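You operate a simulated robot arm through the tools that you are given. There is no shell and no other tool. Be economical: measure what you need, move in short steps, check, and stop when the job is done.

Carry out the task below with a simulated robot arm. There is one attempt and no reset: what you move stays moved.

JOB
Take the load off the rollers: all three screws to 0, rollers open.
Fine: free the lock lever and leave it free.
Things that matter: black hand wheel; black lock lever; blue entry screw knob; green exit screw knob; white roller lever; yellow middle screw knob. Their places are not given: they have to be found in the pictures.

The check looks at the end state, three seconds after you hand in, the way a careful person would. Anything else that was tipped, shoved, dropped, spilled or broken makes it a failure.

ROBOT AND FRAMES
A 6-joint arm with a two-finger parallel gripper, fixed in place. Base frame: the origin is at the foot of the arm, x ahead of it, y to its left, z up; the work surface is at about z = 820. Units: mm, degrees, N and s.
With the tool pointing down near the work surface it reaches from about 260 to 680 mm from the base axis. Its first joint turns from -66.0 to 66.0 degrees. Payload 2.9 kg.
The tool frame sits at the grasp point between the pads (the TCP): z along the fingers, y along the line on which they close. The tips reach 30 mm beyond it. Largest opening 110 mm; finger width 20, thickness 10; the body of the gripper, 48 by 112 mm, starts 55 mm behind the TCP.
Orientation is told as [roll, pitch, yaw] about the base's x, y, z axes, in that order, counted from this pose: with the fingers straight down and closing along the base's y, the tool's x points along the base's -x, its y along +y and its z along -z.

CONTROLS
- The arm moves only by the tool servo_tool. Its argument "steps" is a list of rows, each a list of 7 numbers: the shift along the base's x, y, z in cm, then the turn, a rotation vector about the base's x, y, z in rad, then the closure in counts, from 0 (fully open) to 255 (shut). In form: [[x, y, z, wx, wy, wz, fingers], ...]. A call has 1 to 10 rows; each row is the pose to reach, as a shift and turn from the pose commanded when the call began. Each row takes 0.2 s and may step no farther than 50 mm and 8.6 degrees from the row before; otherwise, or with a gripper value out of range, the whole call is refused. Where a pose cannot be reached the arm comes as near as it can. A force on the tool above 70 N (or 10 N above the force at the start of the call, whichever is more), or a blocked arm, ends the call early, and 0.2 s more pass. The fingers move at their own pace (about 108 mm/s each) and stop on an object; they squeeze with about 21 N. The grip force told is the motor's: it shows also when the fingers shut on nothing. Time passes only in rows, and 0.2 s behind the last, so rows that repeat a pose let the fingers close. It gives the time, the measured TCP pose, the force on the tool (base axes), the opening and the grip force at its end, in the units of the frame above (readings bear some noise), with the torque about the TCP (base axes, N m) and any sound that the robot's microphone picked up, and new pictures: "show" is both (left out), scene, wrist or none.
- Cameras (640 x 400 px; columns grow to the right, rows downward): "scene" is fixed at [68.1, 425.1, 1388.7]; the picture's right is [-0.84, -0.55, 0.00], its down [-0.29, 0.44, -0.85] and it looks along [0.47, -0.71, -0.52] (base axes); focal length 247 px, centre (320, 200). "wrist" rides on the gripper at [72, 17, -103] in the tool frame; the picture's right is [-0.23, 0.97, 0.00], its down [-0.76, -0.18, -0.62] and it looks along [-0.61, -0.14, 0.78] (tool axes); focal length 222 px, centre (320, 200).
- locate(camera, pixels): for up to 12 pixels [column, row] of the newest picture of that camera ("zoom" is the newest enlarged one), the place [x, y, z] in the base frame of the surface seen there, good to about 3 mm. The clock stands still meanwhile.
- enlarge(camera, box): a new picture of the part [left, top, right, bottom] of that camera's present view, enlarged. The clock stands still meanwhile.
- hand_in(): hands the job in; it is judged then, once.

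Keep the steps short. Do not move on a guess: measure, check each grasp and each placing, and mend mistakes. In all there are 80 turns and 200 pictures (those below and enlarged ones count). Leave the gripper open and the arm clear of the work at the hand-in unless told otherwise, and finish with a single line.

The tools are called as a command line: name --pt "numbers of a row" for each row, then --argument value for the rest, lists and objects as JSON in quotes. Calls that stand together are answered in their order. servo_tool: Moves the arm, as the interface text tells. Its arguments: {"type":"object","properties":{"steps":{"type":"array"},"show":{"type":"string","enum":["both","scene","wrist","none"]}},"required":["steps"]} The other tools are called the same way: locate (camera, pixels) gives the place of the surface under pixels of a picture; enlarge (camera, box) takes an enlarged picture of a part of a camera's view; hand_in () hands the job in.

At the start:

```text
time_s: 0.0
position: [386.2, -32.8, 1278.3]
ee_rot: [0.1, 0.0, 0.0]
force: [0.7, -0.3, 0.0]
ft_torque: [0.0, -0.02, 0.0]
gripper_width: 109.7
finger_force: 0.0
```

scene: 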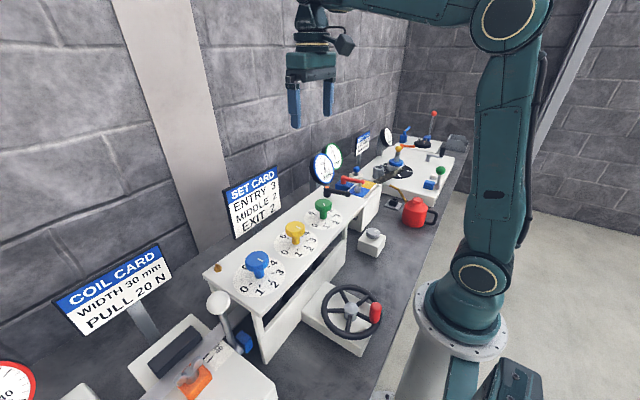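
wrist: 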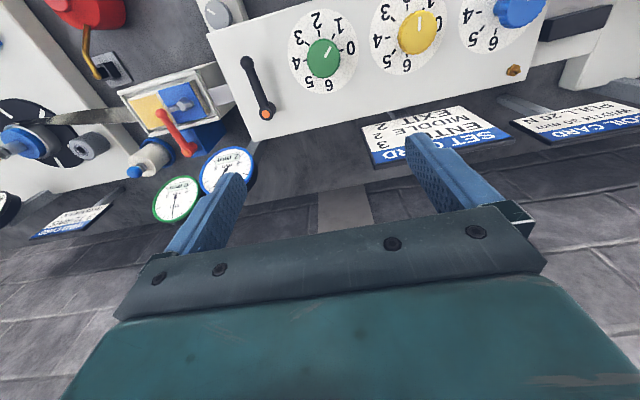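

I see the three dials at the scene centre, the lock lever near (330,190) and the white lever near (220,305). I'll enlarge these first.

enlarge --camera "scene" --box '[190, 160, 390, 360]'

enlarge --camera "wrist" --box '[200, 0, 600, 150]'

locate --camera "wrist" --pixels '[[324, 57], [418, 32], [518, 8], [266, 113], [246, 65], [350, 48], [513, 70], [250, 120], [335, 42], [418, 15]]'

locate --camera "scene" --pixels '[[257, 258], [295, 229], [323, 205], [218, 302], [228, 335], [245, 340], [350, 310], [375, 313], [327, 190], [235, 275], [372, 235]]'

```text
2.00 times, centred on (290, 260) of scene
```

zoom: 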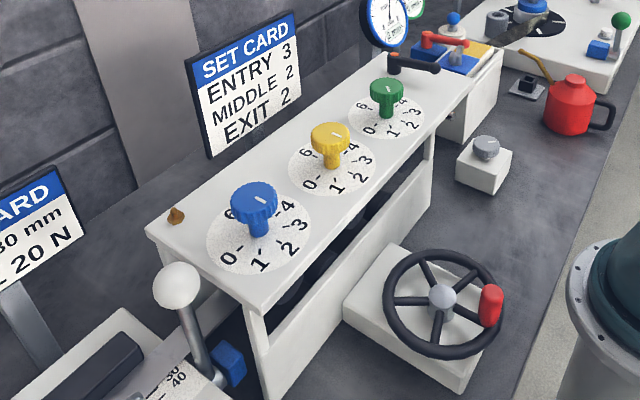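

```text
1.60 times, centred on (400, 75) of wrist
```

zoom: 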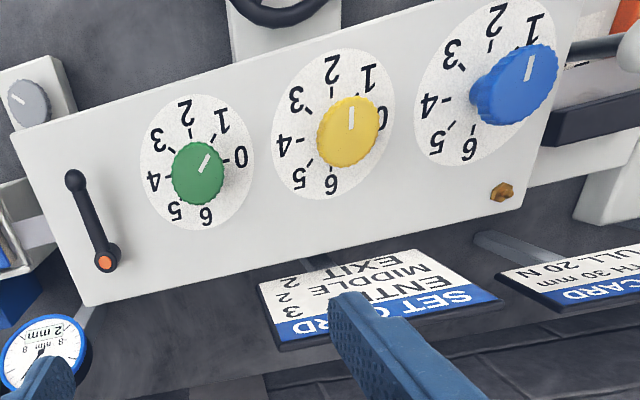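

```text
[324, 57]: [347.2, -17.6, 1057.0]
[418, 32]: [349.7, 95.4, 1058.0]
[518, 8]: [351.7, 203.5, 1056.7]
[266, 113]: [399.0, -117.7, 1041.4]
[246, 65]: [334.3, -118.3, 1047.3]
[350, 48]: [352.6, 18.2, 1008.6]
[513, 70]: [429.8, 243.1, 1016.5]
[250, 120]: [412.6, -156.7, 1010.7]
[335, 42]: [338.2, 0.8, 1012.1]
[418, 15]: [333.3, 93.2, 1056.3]
```

```text
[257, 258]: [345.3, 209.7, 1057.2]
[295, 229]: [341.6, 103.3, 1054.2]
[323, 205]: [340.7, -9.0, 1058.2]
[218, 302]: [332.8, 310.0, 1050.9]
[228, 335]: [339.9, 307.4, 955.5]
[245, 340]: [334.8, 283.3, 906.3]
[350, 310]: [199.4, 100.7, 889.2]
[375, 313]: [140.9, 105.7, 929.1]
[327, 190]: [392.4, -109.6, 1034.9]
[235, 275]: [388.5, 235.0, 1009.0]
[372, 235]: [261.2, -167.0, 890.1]
```

The dial plate top is at z≈1008 and the knob tops at z≈1057. I'll move back and a little down to look at the dials and the lock lever.

servo_tool --pt "-3.5 0 -2 0 0 0 0" --pt "-7 0 -4 0 0 0 0" --pt "-10.5 0 -6 0 0 0 0" --pt "-12 0 -8 0 0 0 0" --show "wrist"

```text
time_s: 1.0
position: [266.0, -31.0, 1199.1]
ee_rot: [0.1, -0.1, 0.0]
force: [0.0, -0.5, 0.0]
ft_torque: [-0.01, 0.0, 0.0]
gripper_width: 110.0
finger_force: 0.0
```

wrist: 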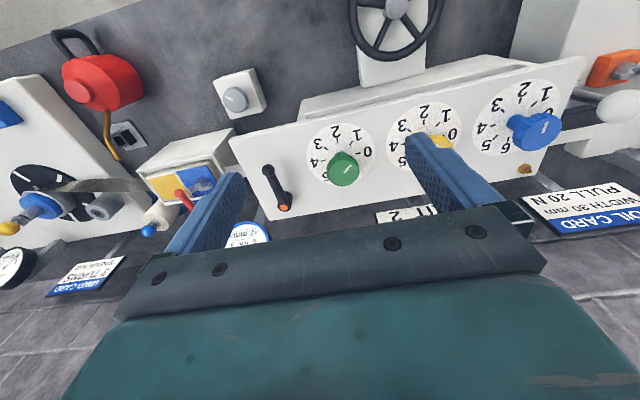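

The dials and lever are visible around (270–560, 90–220). I'll enlarge them.

enlarge --camera "wrist" --box '[230, 110, 390, 220]'

enlarge --camera "wrist" --box '[400, 60, 640, 200]'

enlarge --camera "scene" --box '[300, 160, 380, 220]'

enlarge --camera "scene" --box '[150, 270, 290, 400]'

```text
3.64 times, centred on (310, 165) of wrist
```

zoom: 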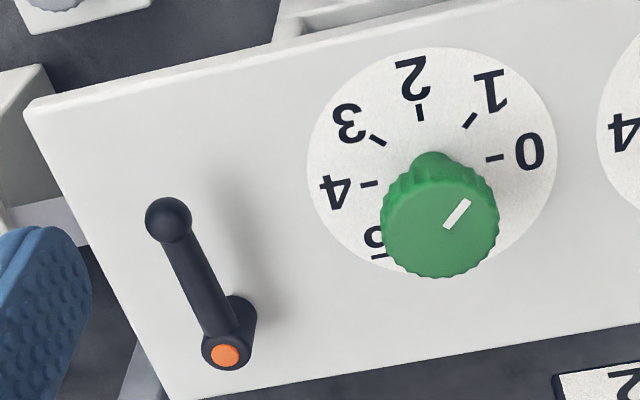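

```text
2.67 times, centred on (520, 130) of wrist
```

zoom: 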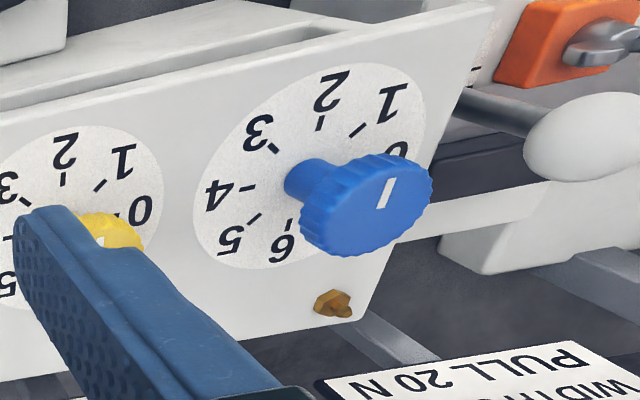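

```text
6.67 times, centred on (340, 190) of scene
```

zoom: 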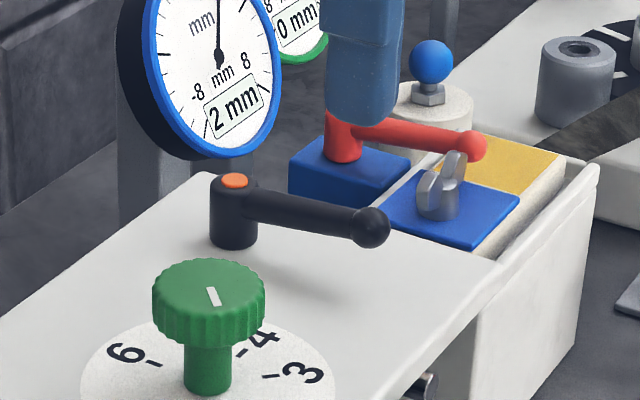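

```text
3.08 times, centred on (220, 335) of scene
```

zoom: 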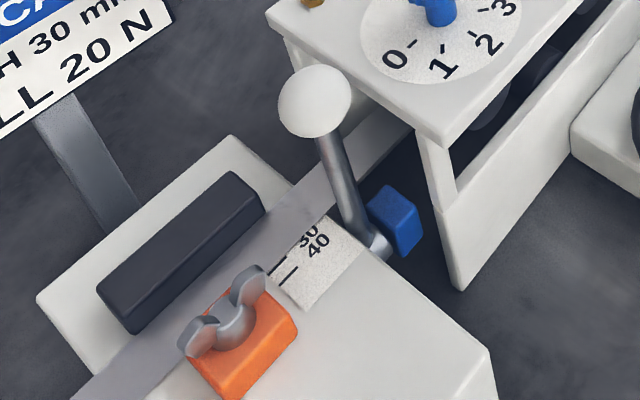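

The lock lever's pivot (orange cap) is at wrist (284,208) and its ball is at (268,170). I'll measure these, the green dial marks and the roller lever foot.

locate --camera "wrist" --pixels '[[268.2, 170.5], [283.9, 207.6], [275, 182], [278.4, 190], [344.9, 172.4], [350.4, 165.5], [368.1, 153.5], [347.5, 137], [337.4, 137.5], [325.7, 148.6], [323.7, 160.5], [340, 165]]'

locate --camera "zoom" --pixels '[[313, 95], [335, 160], [355, 215], [378, 245], [395, 215], [375, 200], [410, 245], [340, 260], [330, 20], [405, 55], [450, 285]]'

```text
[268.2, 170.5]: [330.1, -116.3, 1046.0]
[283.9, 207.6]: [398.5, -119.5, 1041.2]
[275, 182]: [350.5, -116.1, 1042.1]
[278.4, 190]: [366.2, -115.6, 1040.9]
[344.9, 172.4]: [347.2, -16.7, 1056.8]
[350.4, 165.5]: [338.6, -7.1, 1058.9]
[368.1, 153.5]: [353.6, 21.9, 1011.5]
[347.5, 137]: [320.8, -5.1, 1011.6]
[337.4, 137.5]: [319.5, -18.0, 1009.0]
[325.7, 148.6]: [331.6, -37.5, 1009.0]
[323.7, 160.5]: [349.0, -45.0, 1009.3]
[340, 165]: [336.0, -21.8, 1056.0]
```

```text
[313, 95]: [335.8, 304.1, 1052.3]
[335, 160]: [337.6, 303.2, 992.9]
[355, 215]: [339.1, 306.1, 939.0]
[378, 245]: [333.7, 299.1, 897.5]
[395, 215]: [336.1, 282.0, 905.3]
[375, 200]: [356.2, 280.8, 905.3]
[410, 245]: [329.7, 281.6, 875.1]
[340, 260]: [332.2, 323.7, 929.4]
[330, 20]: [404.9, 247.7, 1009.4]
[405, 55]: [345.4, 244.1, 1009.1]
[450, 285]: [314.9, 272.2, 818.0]
```

The lever pivots at (399,-119), with its ball at (331,-117) and z≈1035. I'll measure the gauge and red lever nearby, and the dial ticks.

locate --camera "wrist" --pixels '[[340.8, 154.6], [368, 153.5], [359.5, 153.5], [360.9, 143.3], [347.5, 141.1], [335.9, 148.5], [333.5, 160.6], [184, 198], [240, 232]]'

locate --camera "scene" --pixels '[[321, 155], [321, 180], [343, 179], [359, 180], [355, 183], [333, 150], [310, 170]]'

```text
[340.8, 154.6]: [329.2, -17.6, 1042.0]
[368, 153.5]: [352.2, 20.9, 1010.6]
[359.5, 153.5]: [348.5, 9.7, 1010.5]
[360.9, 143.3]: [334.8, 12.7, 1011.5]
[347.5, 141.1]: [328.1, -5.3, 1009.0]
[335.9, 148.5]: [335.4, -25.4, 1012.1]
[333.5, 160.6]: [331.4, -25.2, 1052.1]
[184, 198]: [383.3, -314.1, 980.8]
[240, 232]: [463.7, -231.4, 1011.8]
```

```text
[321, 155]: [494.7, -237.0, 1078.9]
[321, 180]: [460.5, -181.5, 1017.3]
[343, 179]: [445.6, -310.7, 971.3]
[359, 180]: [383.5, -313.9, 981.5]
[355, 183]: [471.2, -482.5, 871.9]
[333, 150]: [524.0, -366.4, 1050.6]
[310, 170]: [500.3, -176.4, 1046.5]
```

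The gauge (x>460) and the red lever (y≈-314) are both well clear. I'll close the fingers and lower them on the +y side of the lock lever's ball.

servo_tool --pt "3.5 -3 -3 0 0 0 255" --pt "7.2 -6.0 -6 0 0 0 255" --pt "7.2 -6.0 -10 0 0 0 255" --pt "7.2 -6.0 -13 0 0 0 255" --pt "7.2 -6.0 -15.0 0 0 0 255" --pt "7.2 -6.0 -15.0 0 0 0 255" --show "both"

```text
refused: row 1 steps farther than a row can; nothing moved
```

The first row was too long, so I'll split it up.

servo_tool --pt "2.5 -2 -2 0 0 0 255" --pt "5 -4 -4 0 0 0 255" --pt "7.2 -6.0 -6.5 0 0 0 255" --pt "7.2 -6.0 -10 0 0 0 255" --pt "7.2 -6.0 -13 0 0 0 255" --pt "7.2 -6.0 -15.0 0 0 0 255" --pt "7.2 -6.0 -15.0 0 0 0 255" --show "both"

```text
time_s: 2.6
position: [337.7, -93.2, 1047.4]
ee_rot: [0.0, 0.0, 0.1]
force: [-0.3, 0.1, 0.1]
ft_torque: [-0.03, -0.04, 0.0]
gripper_width: 0.0
finger_force: 21.5
```

scene: 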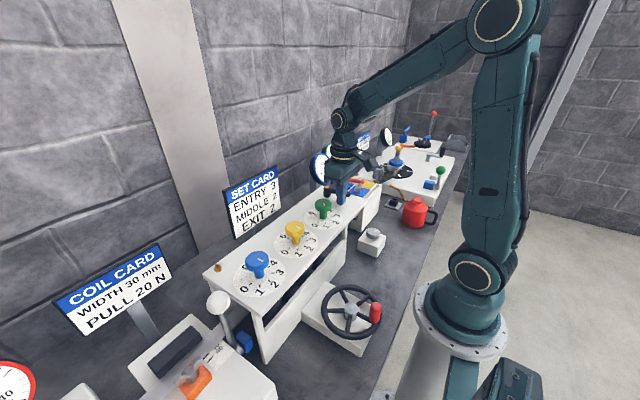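
wrist: 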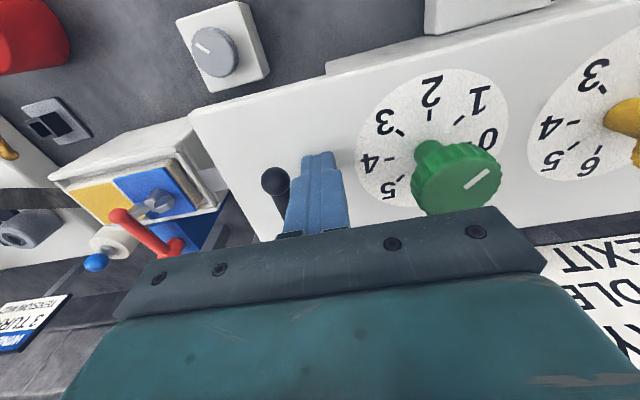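

The fingers are just beside the ball. I'll push gently toward -y (counter-clockwise, the usual loosening way) and watch the force.

servo_tool --pt "0 -0.4 0 0 0 0 255" --pt "0 -0.8 0 0 0 0 255" --pt "0 -1.1 0 0 0 0 255" --pt "0 -1.4 0 0 0 0 255" --show "wrist"

```text
time_s: 3.6
position: [337.2, -105.2, 1049.3]
ee_rot: [-0.1, 0.0, 0.1]
force: [-0.6, 1.5, 0.2]
ft_torque: [-0.03, 0.05, 0.03]
gripper_width: 0.0
finger_force: 20.7
```

wrist: 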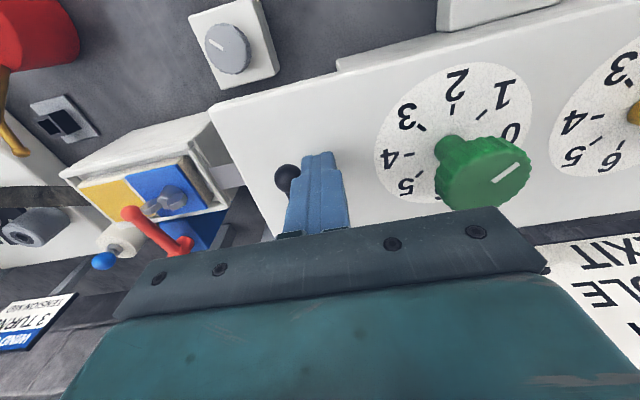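

Contact has started at 1.5 N. I'll keep pushing.

servo_tool --pt "0 -0.3 0 0 0 0 255" --pt "0 -0.6 0 0 0 0 255" --pt "0 -0.9 0 0 0 0 255" --pt "0 -1.2 0 0 0 0 255" --show "wrist"

```text
time_s: 4.6
position: [338.9, -119.6, 1049.8]
ee_rot: [0.0, -0.1, -0.1]
force: [-0.1, -0.2, 0.4]
ft_torque: [0.0, 0.03, -0.01]
gripper_width: 0.0
finger_force: 20.9
```

wrist: 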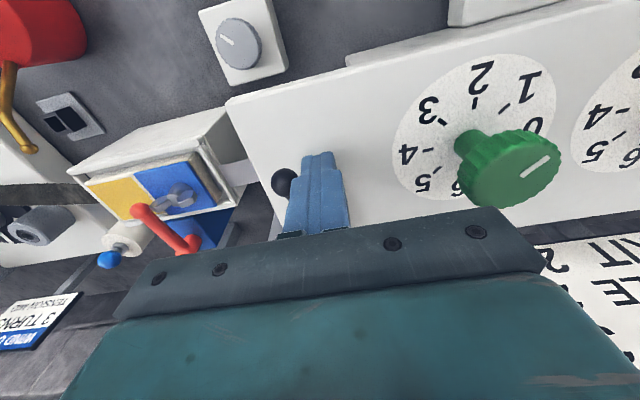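

The lever turns easily at about 1.5 N. I'll follow its arc further.

servo_tool --pt "-0.1 -0.7 0 0 0 0 255" --pt "-0.1 -1.4 0 0 0 0 255" --pt "0.1 -2.2 0 0 0 0 255" --pt "0.4 -3 0 0 0 0 255" --pt "0.9 -3.7 0 0 0 0 255" --pt "1.4 -4.4 0 0 0 0 255" --show "both"

```text
time_s: 6.0
position: [352.5, -164.8, 1048.9]
ee_rot: [-0.1, -0.1, -0.1]
force: [-1.0, -0.6, 0.6]
ft_torque: [-0.02, -0.02, 0.02]
gripper_width: 0.1
finger_force: 20.7
```

scene: 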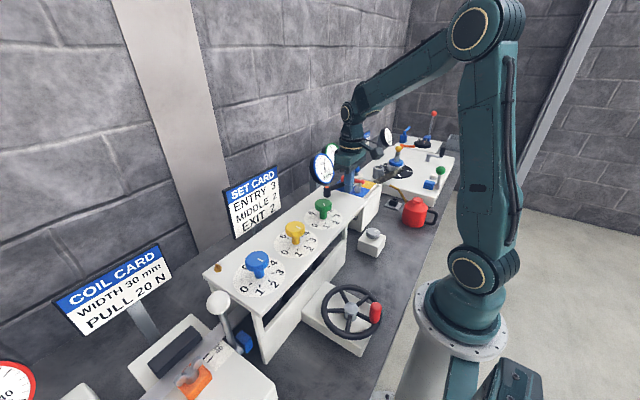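
wrist: 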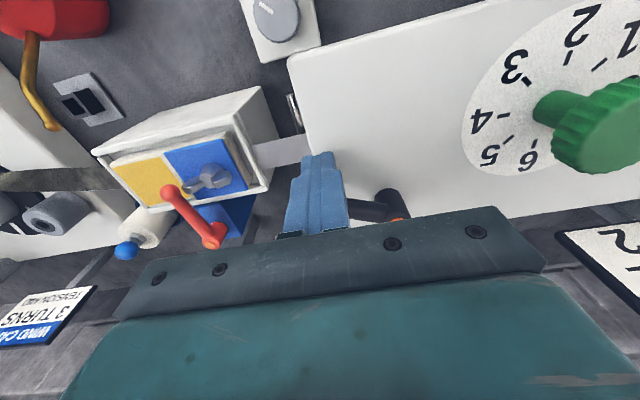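

The lever is now at roughly 60°. I'll continue along the arc to 90°.

servo_tool --pt "0.6 -0.5 0 0 0 0 255" --pt "1.3 -1.0 0 0 0 0 255" --pt "2.1 -1.4 0 0 0 0 255" --pt "2.9 -1.7 0 0 0 0 255" --show "wrist"

```text
time_s: 7.0
position: [381.3, -181.2, 1048.7]
ee_rot: [0.0, 0.1, 0.1]
force: [0.4, -0.6, 0.0]
ft_torque: [0.02, 0.01, 0.01]
gripper_width: 0.0
finger_force: 21.5
```

wrist: 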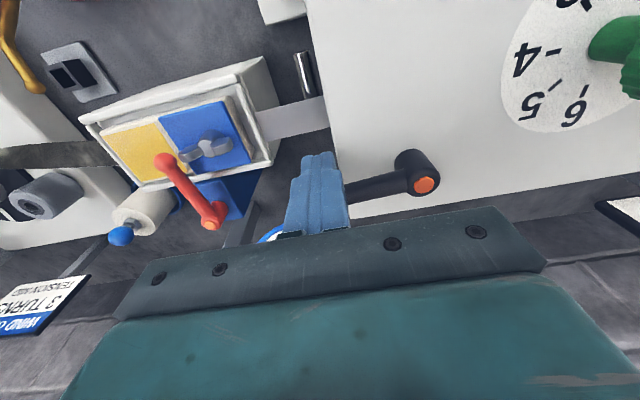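

It's at about 90° and I've felt no stop. I'll try another 12 mm to look for one.

servo_tool --pt "0.4 0 0 0 0 0 255" --pt "0.8 0 0 0 0 0 255" --pt "1.2 0 0 0 0 0 255" --show "wrist"

```text
time_s: 7.8
position: [387.6, -181.3, 1049.5]
ee_rot: [0.2, 0.8, -0.5]
force: [-55.7, -13.2, 19.9]
ft_torque: [0.02, 0.51, -0.01]
gripper_width: 0.1
finger_force: 20.8
```

wrist: 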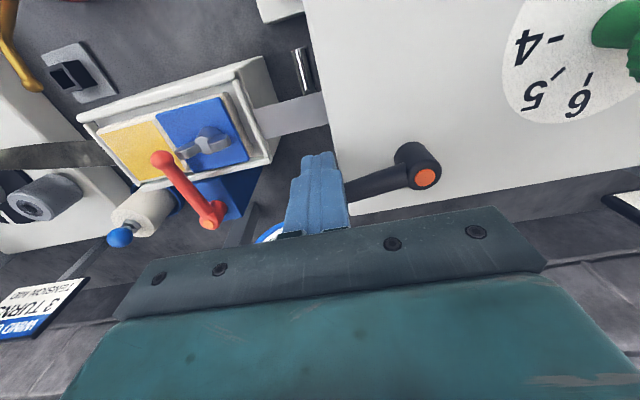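

That's a hard stop at 90°, so the lever is fully swung. I'll back off, lift clear and look.

servo_tool --pt "-1.0 0.3 0 0 0 0 255" --pt "-2.5 1.0 0 0 0 0 255" --pt "-2.5 1.0 4 0 0 0 255" --pt "-2.5 1.0 9 0 0 0 120" --pt "-6 4 10 0 0 0 60" --pt "-8 8 10 0 0 0 60" --pt "-10 12 10 0 0 0 60" --pt "-10 14 10 0 0 0 60" --show "both"

```text
time_s: 9.6
position: [292.1, -39.8, 1149.5]
ee_rot: [0.0, 0.1, 0.0]
force: [0.3, 0.5, 0.1]
ft_torque: [-0.02, 0.0, 0.01]
gripper_width: 84.0
finger_force: 0.1
```

scene: 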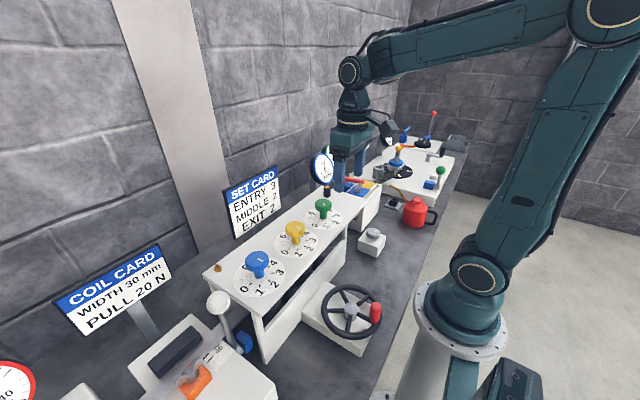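
wrist: 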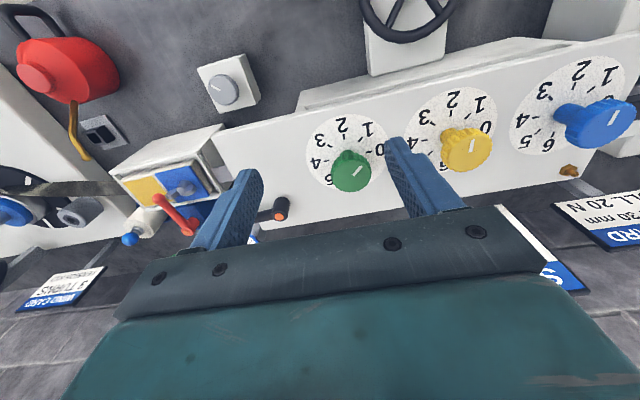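

enlarge --camera "wrist" --box '[250, 100, 410, 200]'

enlarge --camera "wrist" --box '[400, 40, 640, 190]'

locate --camera "wrist" --pixels '[[281, 208], [265, 215]]'

```text
4.00 times, centred on (330, 150) of wrist
```

zoom: 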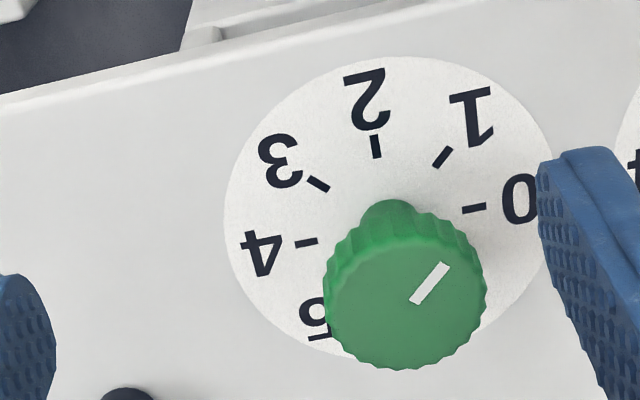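

```text
2.67 times, centred on (520, 115) of wrist
```

zoom: 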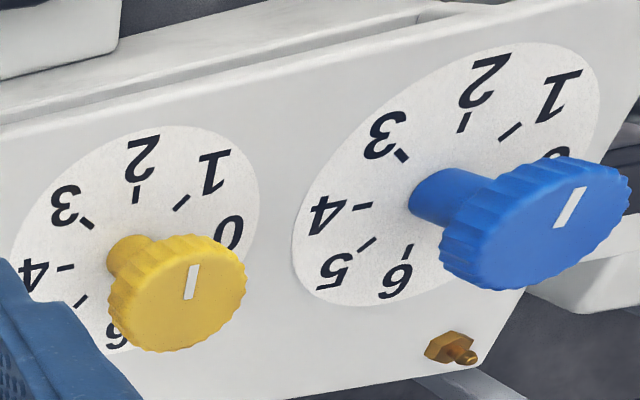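

```text
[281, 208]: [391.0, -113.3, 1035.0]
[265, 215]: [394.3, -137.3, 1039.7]
```

Measuring the green knob cap and its dial ticks for the centre and scale.

locate --camera "wrist" --pixels '[[351, 175], [353.7, 175.2], [361, 166.3], [333.9, 171], [369.3, 171.3], [350.5, 190], [368.5, 152.3], [360.5, 139.3], [344, 136.8], [329.5, 146], [326.8, 160.5], [350, 160]]'

locate --camera "zoom" --pixels '[[187, 298], [195, 267], [118, 300], [243, 280], [175, 347], [557, 226], [583, 190], [445, 250], [628, 190], [500, 285], [540, 220], [180, 295]]'

```text
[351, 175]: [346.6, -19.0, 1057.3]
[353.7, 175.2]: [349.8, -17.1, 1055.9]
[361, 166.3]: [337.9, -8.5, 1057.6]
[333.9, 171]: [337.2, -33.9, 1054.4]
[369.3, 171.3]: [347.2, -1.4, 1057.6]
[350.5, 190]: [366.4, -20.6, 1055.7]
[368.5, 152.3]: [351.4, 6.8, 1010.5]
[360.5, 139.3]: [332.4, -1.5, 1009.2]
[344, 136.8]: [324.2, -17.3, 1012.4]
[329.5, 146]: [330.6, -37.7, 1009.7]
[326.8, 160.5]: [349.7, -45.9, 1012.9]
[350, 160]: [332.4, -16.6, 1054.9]
```

```text
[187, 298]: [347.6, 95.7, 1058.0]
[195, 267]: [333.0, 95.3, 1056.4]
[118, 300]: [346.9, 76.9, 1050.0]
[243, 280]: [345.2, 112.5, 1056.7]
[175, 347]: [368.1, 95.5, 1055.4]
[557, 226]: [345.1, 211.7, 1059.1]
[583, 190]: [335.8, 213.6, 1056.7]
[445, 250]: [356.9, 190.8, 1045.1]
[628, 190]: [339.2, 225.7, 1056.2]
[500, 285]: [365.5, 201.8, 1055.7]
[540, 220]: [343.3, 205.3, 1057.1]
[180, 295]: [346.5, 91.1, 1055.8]
```

The green dial is centred at (350,-19) with 45° per unit; 0 is toward +y, 2 toward -x, and the knob reads about 1.1. Going down to grasp the cap with the fingers closing along y.

servo_tool --pt "3 1 0 0 0 0 60" --pt "5.8 2.1 -1 0 0 0 60" --pt "5.8 2.1 -5 0 0 0 60" --pt "5.8 2.1 -8 0 0 0 60" --pt "5.8 2.1 -10 0 0 0 60" --pt "5.8 2.1 -10 0 0 0 255" --pt "5.8 2.1 -10 0 0 0 255" --show "both"

```text
time_s: 11.2
position: [349.9, -20.3, 1048.2]
ee_rot: [-0.2, 0.0, -0.3]
force: [1.0, -23.5, -5.9]
ft_torque: [-0.27, -0.62, 0.02]
gripper_width: 39.5
finger_force: 45.0
```

scene: 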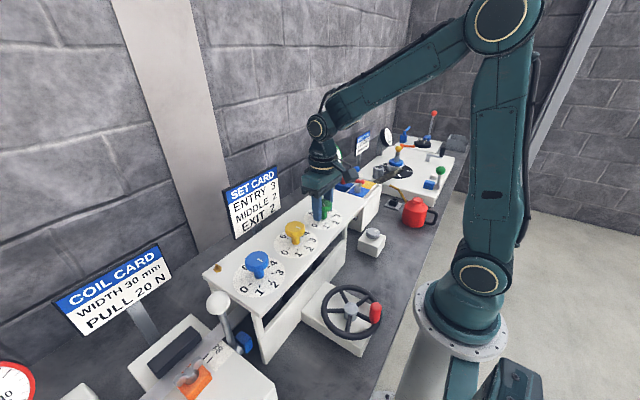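
wrist: 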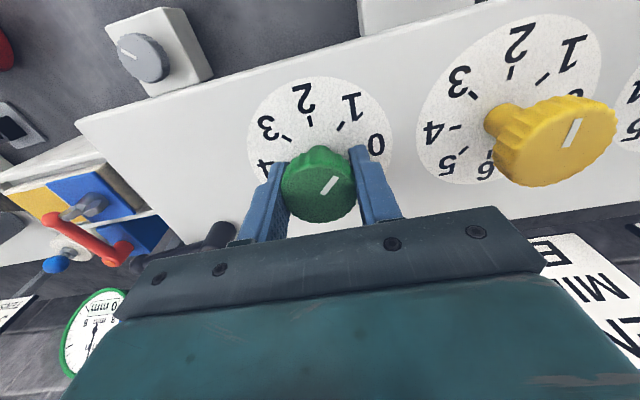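

It's gripped at 39.5 mm. The -23 N along y means my centre is a little off, so I'll shift 2 mm toward -y and try a small clockwise turn.

servo_tool --pt "0 -0.15 0 0 0 0 255" --pt "0 -0.15 0 0 0 -0.12 255" --pt "0 -0.15 0 0 0 -0.24 255" --show "wrist"

```text
time_s: 12.0
position: [350.2, -20.6, 1046.7]
ee_rot: [-0.1, 0.0, -13.7]
force: [9.5, -12.7, -24.6]
ft_torque: [-0.28, -0.93, -0.01]
gripper_width: 39.5
finger_force: 44.7
```

wrist: 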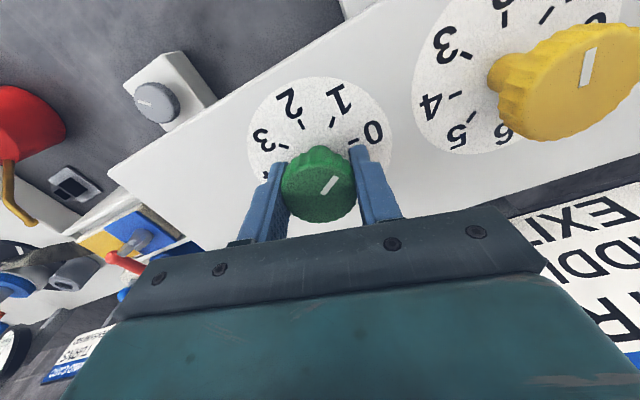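

The knob turns with the grip, but I feel a -25 N pull along z. I'll ease down 2 mm and continue in small steps.

servo_tool --pt "0 -0.05 -0.15 0 0 0 255" --pt "0 -0.1 -0.2 0 0 -0.12 255" --show "wrist"

```text
time_s: 12.6
position: [350.5, -19.7, 1048.5]
ee_rot: [-0.1, -0.1, -20.6]
force: [5.7, -5.2, 5.6]
ft_torque: [0.4, 1.27, 0.0]
gripper_width: 39.3
finger_force: 44.9
```

wrist: 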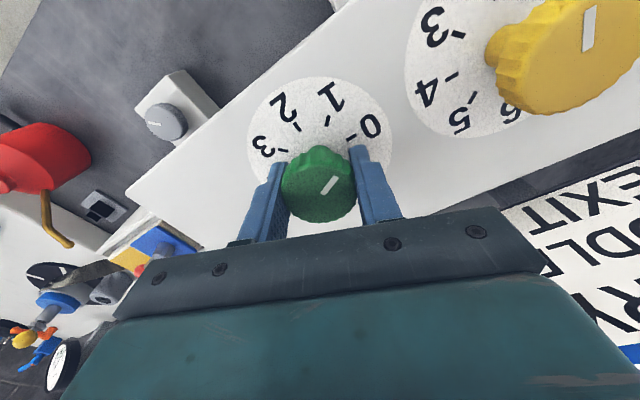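

The forces are small now. I'll turn about 21° more and check.

servo_tool --pt "0 0 0 0 0 -0.12 255" --pt "0 0 0 0 0 -0.24 255" --pt "0 0 0 0 0 -0.36 255" --show "wrist"

enlarge --camera "wrist" --box '[240, 70, 400, 230]'

```text
time_s: 13.4
position: [351.2, -21.0, 1047.1]
ee_rot: [-0.1, -0.1, -41.2]
force: [-9.6, 3.0, 23.3]
ft_torque: [-0.31, 0.08, -0.02]
gripper_width: 39.5
finger_force: 45.3
```

wrist: 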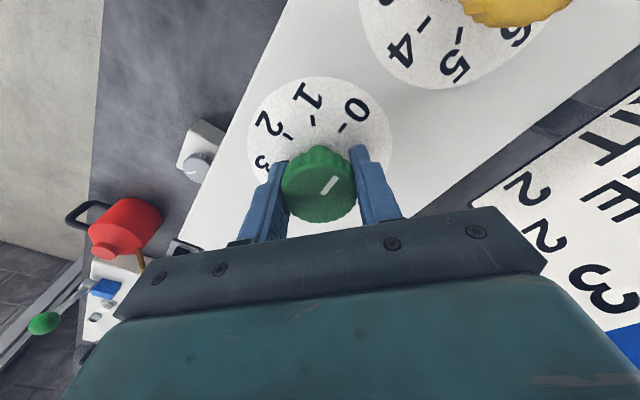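

```text
2.50 times, centred on (320, 150) of wrist
```

zoom: 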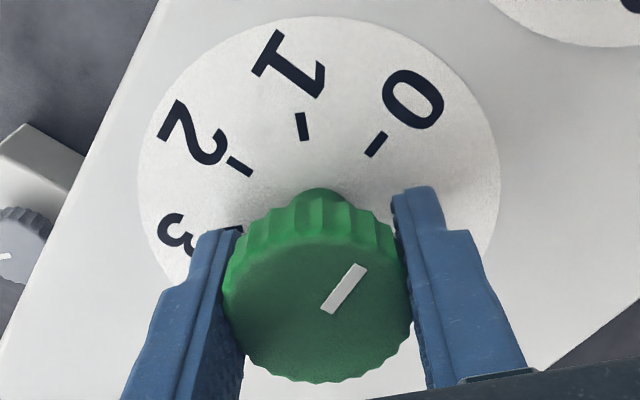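

Measuring the marker line against the 0 tick.

locate --camera "zoom" --pixels '[[327, 308], [333, 300], [343, 288], [352, 276], [358, 268], [370, 154], [377, 144], [385, 133], [413, 97], [318, 300]]'

```text
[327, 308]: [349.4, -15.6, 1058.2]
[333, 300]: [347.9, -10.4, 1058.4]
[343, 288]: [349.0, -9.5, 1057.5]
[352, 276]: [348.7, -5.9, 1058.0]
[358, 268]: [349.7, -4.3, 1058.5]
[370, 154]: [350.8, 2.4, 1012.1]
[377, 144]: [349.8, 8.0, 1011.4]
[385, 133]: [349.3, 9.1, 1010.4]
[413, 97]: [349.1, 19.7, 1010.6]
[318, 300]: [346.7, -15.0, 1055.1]
```

The marker is almost at 0, by the perspective geometry about 2–4° short. I'll turn a bit more and watch for a stop.

servo_tool --pt "0 0 0 0 0 -0.03 255" --pt "0 0 0 0 0 -0.05 255" --pt "0 0 0 0 0 -0.05 255" --show "wrist"

enlarge --camera "wrist" --box '[270, 90, 370, 230]'

```text
time_s: 14.2
position: [350.3, -21.0, 1047.7]
ee_rot: [0.0, -0.1, -44.0]
force: [-15.4, 9.9, 30.3]
ft_torque: [-0.09, -0.27, 0.03]
gripper_width: 39.5
finger_force: 44.7
```

wrist: 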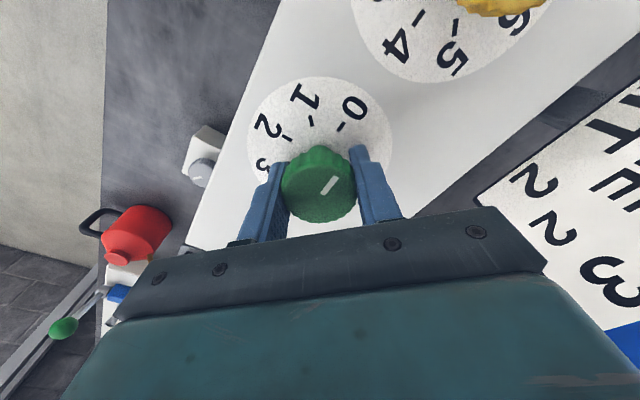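

```text
2.86 times, centred on (320, 160) of wrist
```

zoom: 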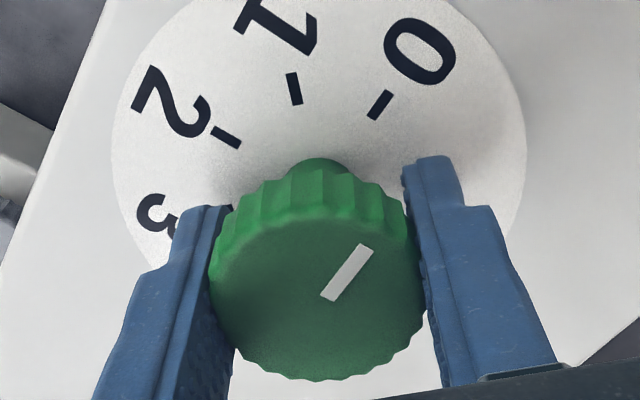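

The geometry says the marker is parallel to the 0 direction within about 1°. I'll release, lift straight up, then turn back and move to view the next dials.

servo_tool --pt "0 0 0 0 0 0 60" --pt "0 0 0 0 0 0 60" --pt "0 0 4 0 0 0 60" --pt "0 0 8 0 0 0.14 60" --pt "-2 3 10 0 0 0.28 60" --pt "-4 6 10 0 0 0.42 60" --pt "-6 9 10 0 0 0.56 60" --pt "-8 12 10 0 0 0.68 60" --pt "-8 14 10 0 0 0.768 60" --pt "-8 14 10 0 0 0.768 60" --show "both"

```text
time_s: 16.4
position: [270.9, 117.5, 1146.9]
ee_rot: [0.0, 0.0, 0.0]
force: [0.2, 0.6, -0.2]
ft_torque: [-0.02, 0.02, -0.02]
gripper_width: 84.1
finger_force: 0.1
```

scene: 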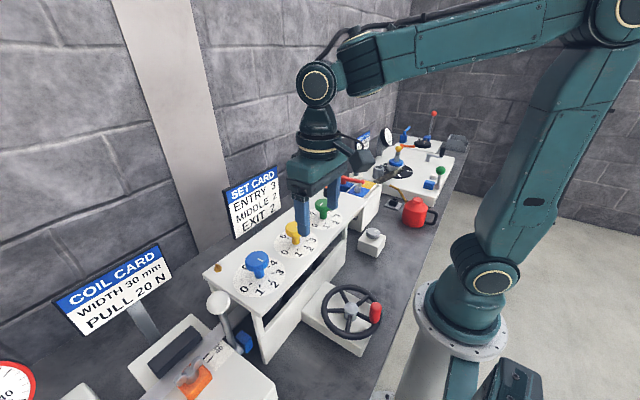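
wrist: 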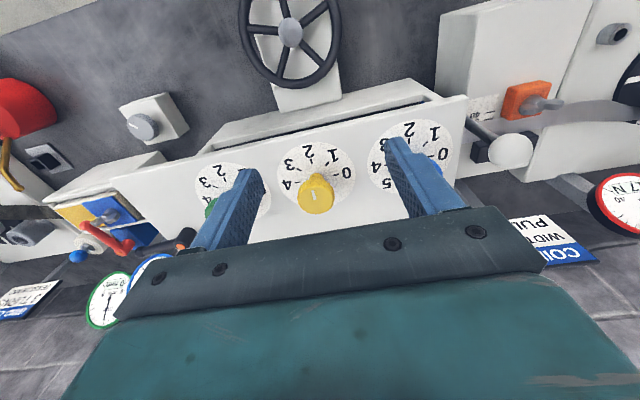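

enlarge --camera "wrist" --box '[265, 130, 365, 220]'

enlarge --camera "wrist" --box '[420, 60, 560, 180]'

```text
4.44 times, centred on (315, 175) of wrist
```

zoom: 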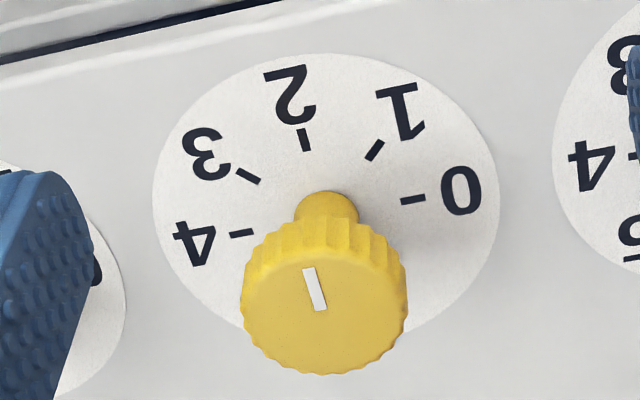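

```text
3.33 times, centred on (490, 120) of wrist
```

zoom: 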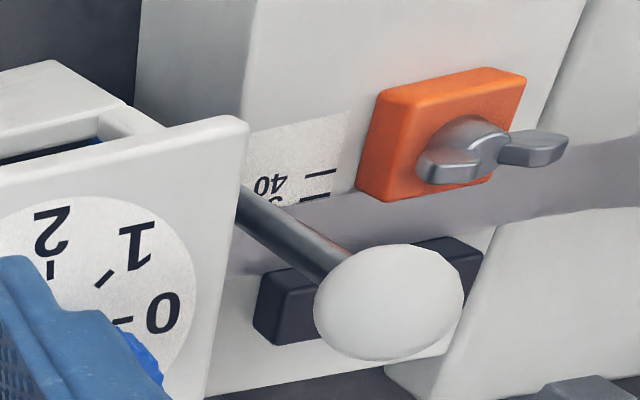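

Measuring the yellow cap edges, its marker, and the 0, 2 and 4 ticks.

locate --camera "wrist" --pixels '[[298.5, 195.5], [333.8, 194.1], [316.1, 212], [314.8, 199.3], [312.5, 191], [335.9, 175], [297.4, 182.4], [311.5, 161.5], [327.5, 163.8], [315, 202]]'

```text
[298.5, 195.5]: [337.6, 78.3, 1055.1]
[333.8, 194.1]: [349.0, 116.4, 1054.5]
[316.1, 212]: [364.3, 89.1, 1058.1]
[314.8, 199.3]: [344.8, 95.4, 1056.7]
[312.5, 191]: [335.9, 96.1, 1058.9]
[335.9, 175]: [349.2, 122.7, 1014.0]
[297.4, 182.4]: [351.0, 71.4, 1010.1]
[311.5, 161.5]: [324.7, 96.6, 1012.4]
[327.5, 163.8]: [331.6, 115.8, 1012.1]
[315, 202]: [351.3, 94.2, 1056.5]
```

The yellow knob is centred at about (350,96.5) and reads about 2. I'll approach with the tool turned +46° so that a 90° clockwise turn ends near -46°.

servo_tool --pt "3 -1 0 0 0 0.14 60" --pt "6 -2.1 0 0 0 0.28 60" --pt "7.9 -2.1 0 0 0 0.42 60" --pt "7.9 -2.1 0 0 0 0.56 60" --pt "7.9 -2.1 -2 0 0 0.68 60" --pt "7.9 -2.1 -5 0 0 0.8 60" --pt "7.9 -2.1 -8 0 0 0.8 60" --pt "7.9 -2.1 -9.9 0 0 0.8 60" --pt "7.9 -2.1 -9.9 0 0 0.8 60" --show "both"

```text
time_s: 18.4
position: [346.6, 99.8, 1048.4]
ee_rot: [0.0, -0.1, 45.8]
force: [0.9, -1.1, -0.1]
ft_torque: [-0.01, 0.02, 0.01]
gripper_width: 84.2
finger_force: 0.0
```

scene: 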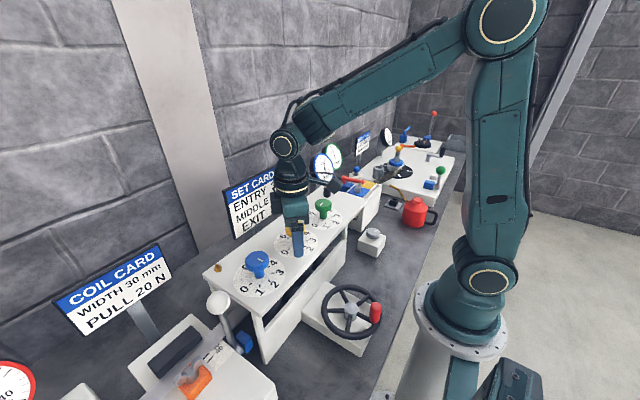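
wrist: 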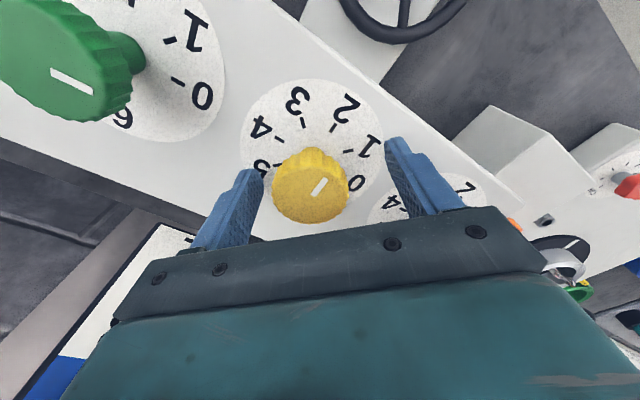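

The cap sits a little left of centre between the fingers, so I need about (+3.4,-3.3) mm. I'll correct that and close.

servo_tool --pt "0.3 -0.3 0 0 0 0 60" --pt "0.3 -0.3 0 0 0 0 255" --pt "0.3 -0.3 0 0 0 0 255" --pt "0.3 -0.3 0 0 0 0 255" --show "wrist"

```text
time_s: 19.4
position: [351.0, 96.1, 1047.7]
ee_rot: [0.0, 0.0, 45.6]
force: [4.0, -2.6, -4.7]
ft_torque: [0.0, -0.22, -0.01]
gripper_width: 39.4
finger_force: 45.1
```

wrist: 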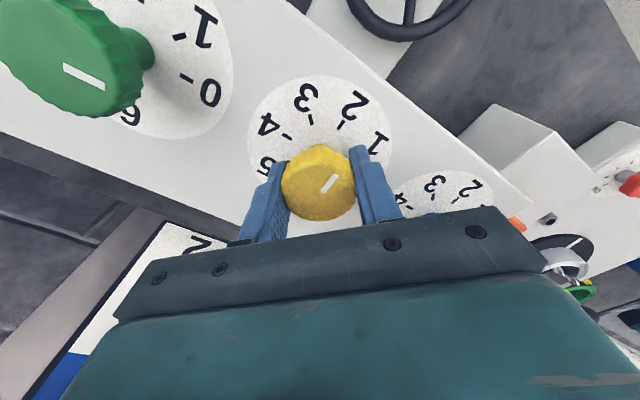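

It's well centred. I'll turn clockwise in small steps.

servo_tool --pt "0 0 0 0 0 -0.13 255" --pt "0 0 0 0 0 -0.26 255" --pt "0 0 0 0 0 -0.39 255" --pt "0 0 0 0 0 -0.52 255" --pt "0 0 0 0 0 -0.65 255" --show "wrist"

```text
time_s: 20.6
position: [351.2, 94.5, 1049.2]
ee_rot: [0.0, 0.0, 8.5]
force: [-22.7, 1.0, 24.1]
ft_torque: [0.08, 0.57, 0.02]
gripper_width: 39.5
finger_force: 45.1
```

wrist: 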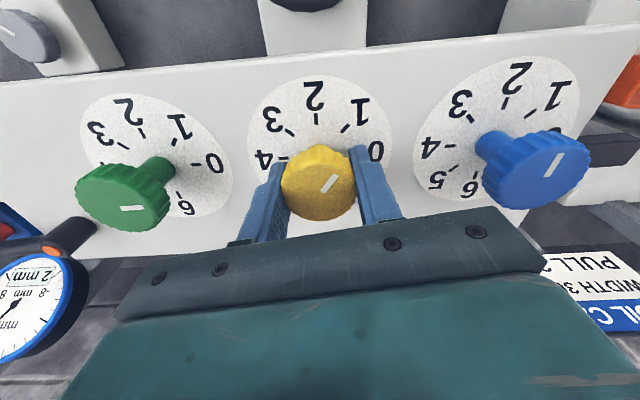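

It's turning well. I'll relieve the small side force (1 mm in x and z) and continue.

servo_tool --pt "-0.1 0 0.1 0 0 -0.13 255" --pt "-0.1 0 0.1 0 0 -0.26 255" --pt "-0.1 0 0.1 0 0 -0.39 255" --pt "-0.1 0 0.1 0 0 -0.52 255" --pt "-0.1 0 0.1 0 0 -0.65 255" --pt "-0.1 0 0.1 0 0 -0.78 255" --show "wrist"

```text
time_s: 22.0
position: [350.8, 94.2, 1048.4]
ee_rot: [-0.2, 0.1, -36.3]
force: [-16.4, -1.3, -5.1]
ft_torque: [-0.47, -1.21, 0.02]
gripper_width: 39.5
finger_force: 45.0
```

wrist: 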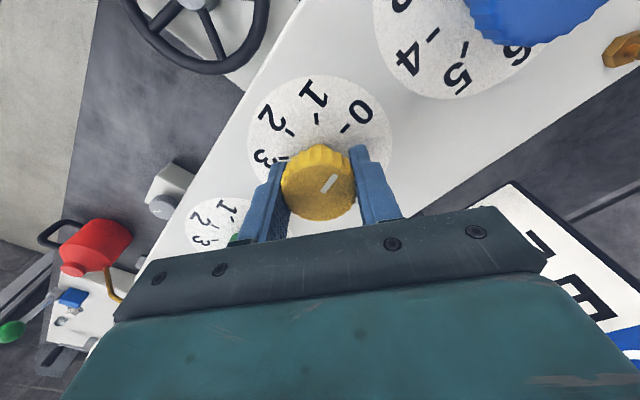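

About 8° is left, so I'll turn 0.14 rad more, then inspect.

servo_tool --pt "-0.05 0 0 0 0 -0.08 255" --pt "-0.05 0 0 0 0 -0.135 255" --pt "-0.05 0 0 0 0 -0.135 255" --show "wrist"

enlarge --camera "wrist" --box '[270, 90, 370, 230]'

```text
time_s: 22.8
position: [351.6, 95.2, 1049.1]
ee_rot: [-0.2, 0.2, -43.8]
force: [-12.9, -2.4, -8.2]
ft_torque: [0.11, 0.53, 0.05]
gripper_width: 39.5
finger_force: 45.5
```

wrist: 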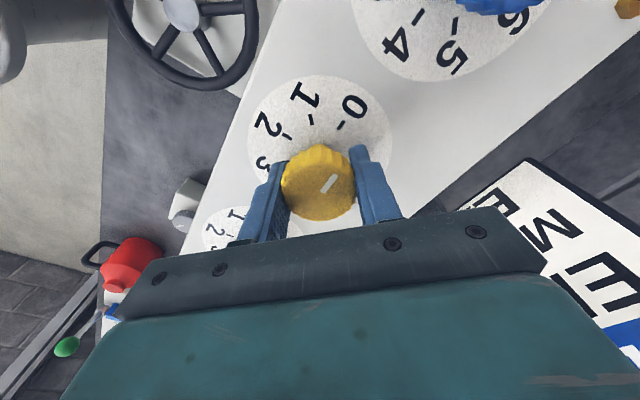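

```text
2.86 times, centred on (320, 160) of wrist
```

zoom: 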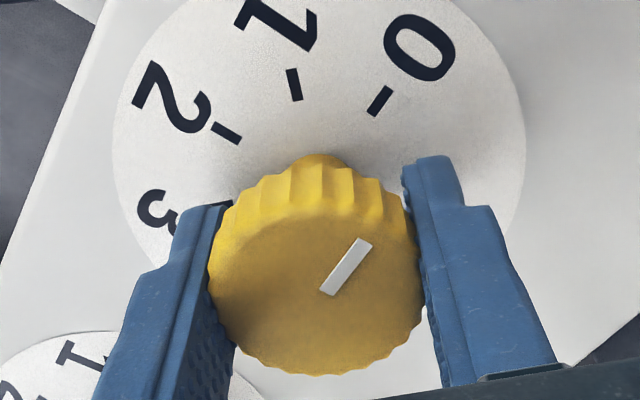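

The yellow marker has the same alignment as green, so it's at 0. I'll release, lift and move to view blue and the roller lever.

servo_tool --pt "0 0 0 0 0 0 60" --pt "0 0 0 0 0 0 60" --pt "0 0 4 0 0 0 60" --pt "0 0 8 0 0 0.14 60" --pt "-2 3 10 0 0 0.28 60" --pt "-4 6 10 0 0 0.42 60" --pt "-6 9 10 0 0 0.56 60" --pt "-8 12 10 0 0 0.68 60" --pt "-8 13 10 0 0 0.765 60" --pt "-8 13 10 0 0 0.765 60" --show "both"

enlarge --camera "wrist" --box '[250, 110, 410, 220]'

```text
time_s: 25.0
position: [271.9, 224.5, 1150.8]
ee_rot: [0.1, 0.0, 0.1]
force: [0.7, -0.5, -0.8]
ft_torque: [0.0, 0.0, 0.04]
gripper_width: 84.3
finger_force: 0.1
```

scene: 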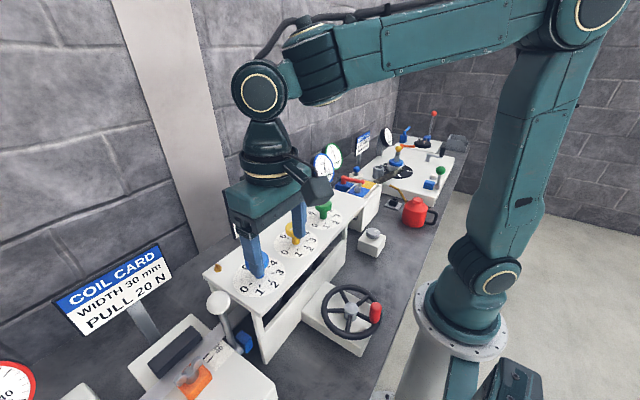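
wrist: 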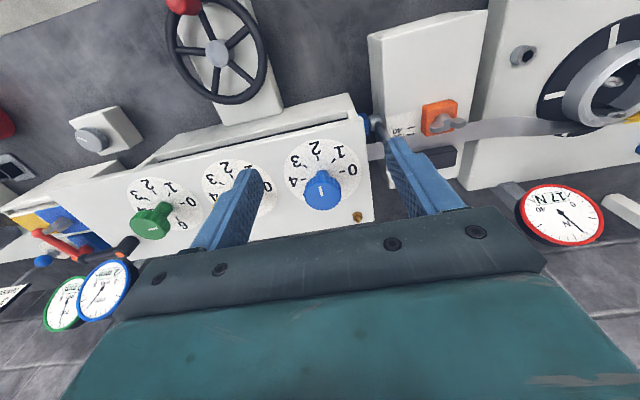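

```text
3.64 times, centred on (330, 165) of wrist
```

zoom: 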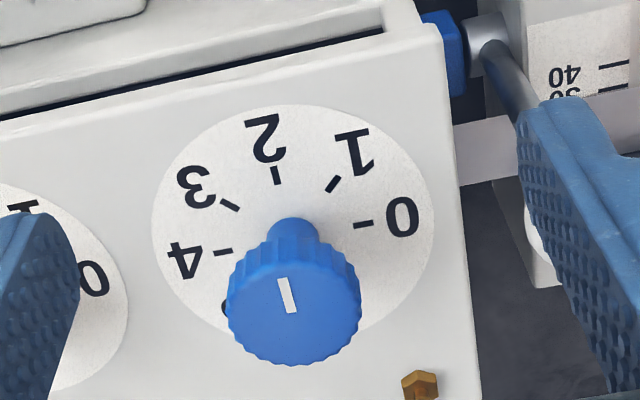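

Blue's marker looks near 2. Measuring its centre and marker.

locate --camera "zoom" --pixels '[[281, 280], [291, 311], [363, 224], [226, 252], [277, 176], [333, 183], [233, 305], [359, 300], [296, 358], [490, 30], [515, 80]]'

```text
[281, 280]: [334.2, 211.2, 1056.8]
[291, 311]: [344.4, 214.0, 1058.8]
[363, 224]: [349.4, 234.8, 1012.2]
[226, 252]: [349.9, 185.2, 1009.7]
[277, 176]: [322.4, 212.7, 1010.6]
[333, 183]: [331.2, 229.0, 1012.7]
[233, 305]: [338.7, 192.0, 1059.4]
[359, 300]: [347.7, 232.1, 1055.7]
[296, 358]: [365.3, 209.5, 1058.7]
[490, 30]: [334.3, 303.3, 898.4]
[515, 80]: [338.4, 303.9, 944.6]
```

The blue knob is centred at about (350,210) and reads about 2. Same approach with the tool turned +46°, keeping the fingers clear of the white lever ball at y≈305.

servo_tool --pt "3 -1 0 0 0 0.14 60" --pt "6 -1.5 0 0 0 0.28 60" --pt "7.9 -1.5 0 0 0 0.42 60" --pt "7.9 -1.5 0 0 0 0.56 60" --pt "7.9 -1.5 -2 0 0 0.68 60" --pt "7.9 -1.5 -5 0 0 0.8 60" --pt "7.9 -1.5 -8 0 0 0.8 60" --pt "7.9 -1.5 -10.2 0 0 0.8 60" --pt "7.9 -1.5 -10.2 0 0 0.8 60" --show "wrist"

```text
time_s: 27.0
position: [349.7, 208.9, 1046.4]
ee_rot: [0.0, 0.0, 45.8]
force: [0.4, -0.5, -0.4]
ft_torque: [-0.02, 0.0, 0.02]
gripper_width: 84.2
finger_force: 0.0
```

wrist: 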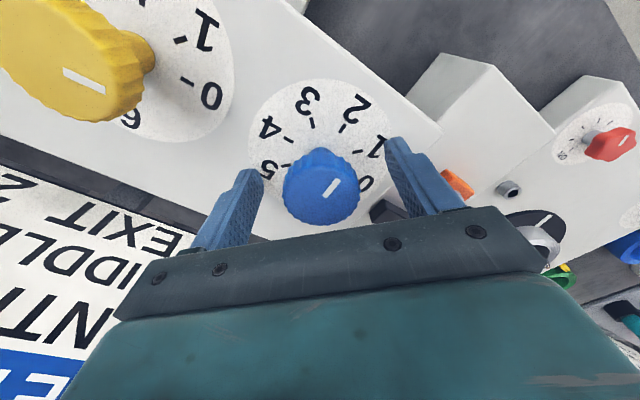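

It's well centred between the fingers. Closing, then starting the turn.

servo_tool --pt "0 0.1 0.1 0 0 0 255" --pt "0 0.1 0.1 0 0 0 255" --pt "0 0.1 0.1 0 0 0 255" --pt "0 0.1 0.1 0 0 -0.13 255" --pt "0 0.1 0.1 0 0 -0.26 255" --show "wrist"

```text
time_s: 28.2
position: [351.2, 210.7, 1048.2]
ee_rot: [0.0, 0.2, 30.6]
force: [-2.7, -4.1, -17.2]
ft_torque: [0.7, -0.9, -0.01]
gripper_width: 39.5
finger_force: 44.7
```

wrist: 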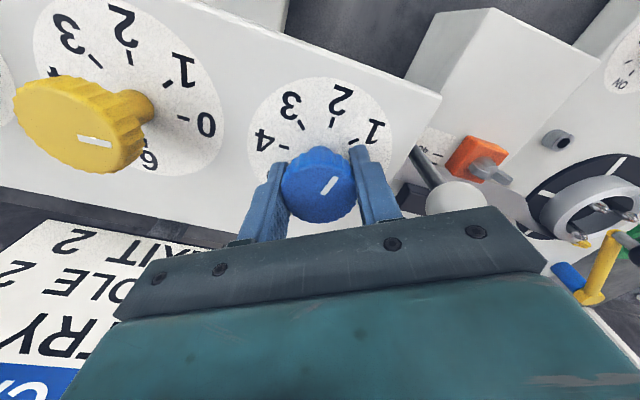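

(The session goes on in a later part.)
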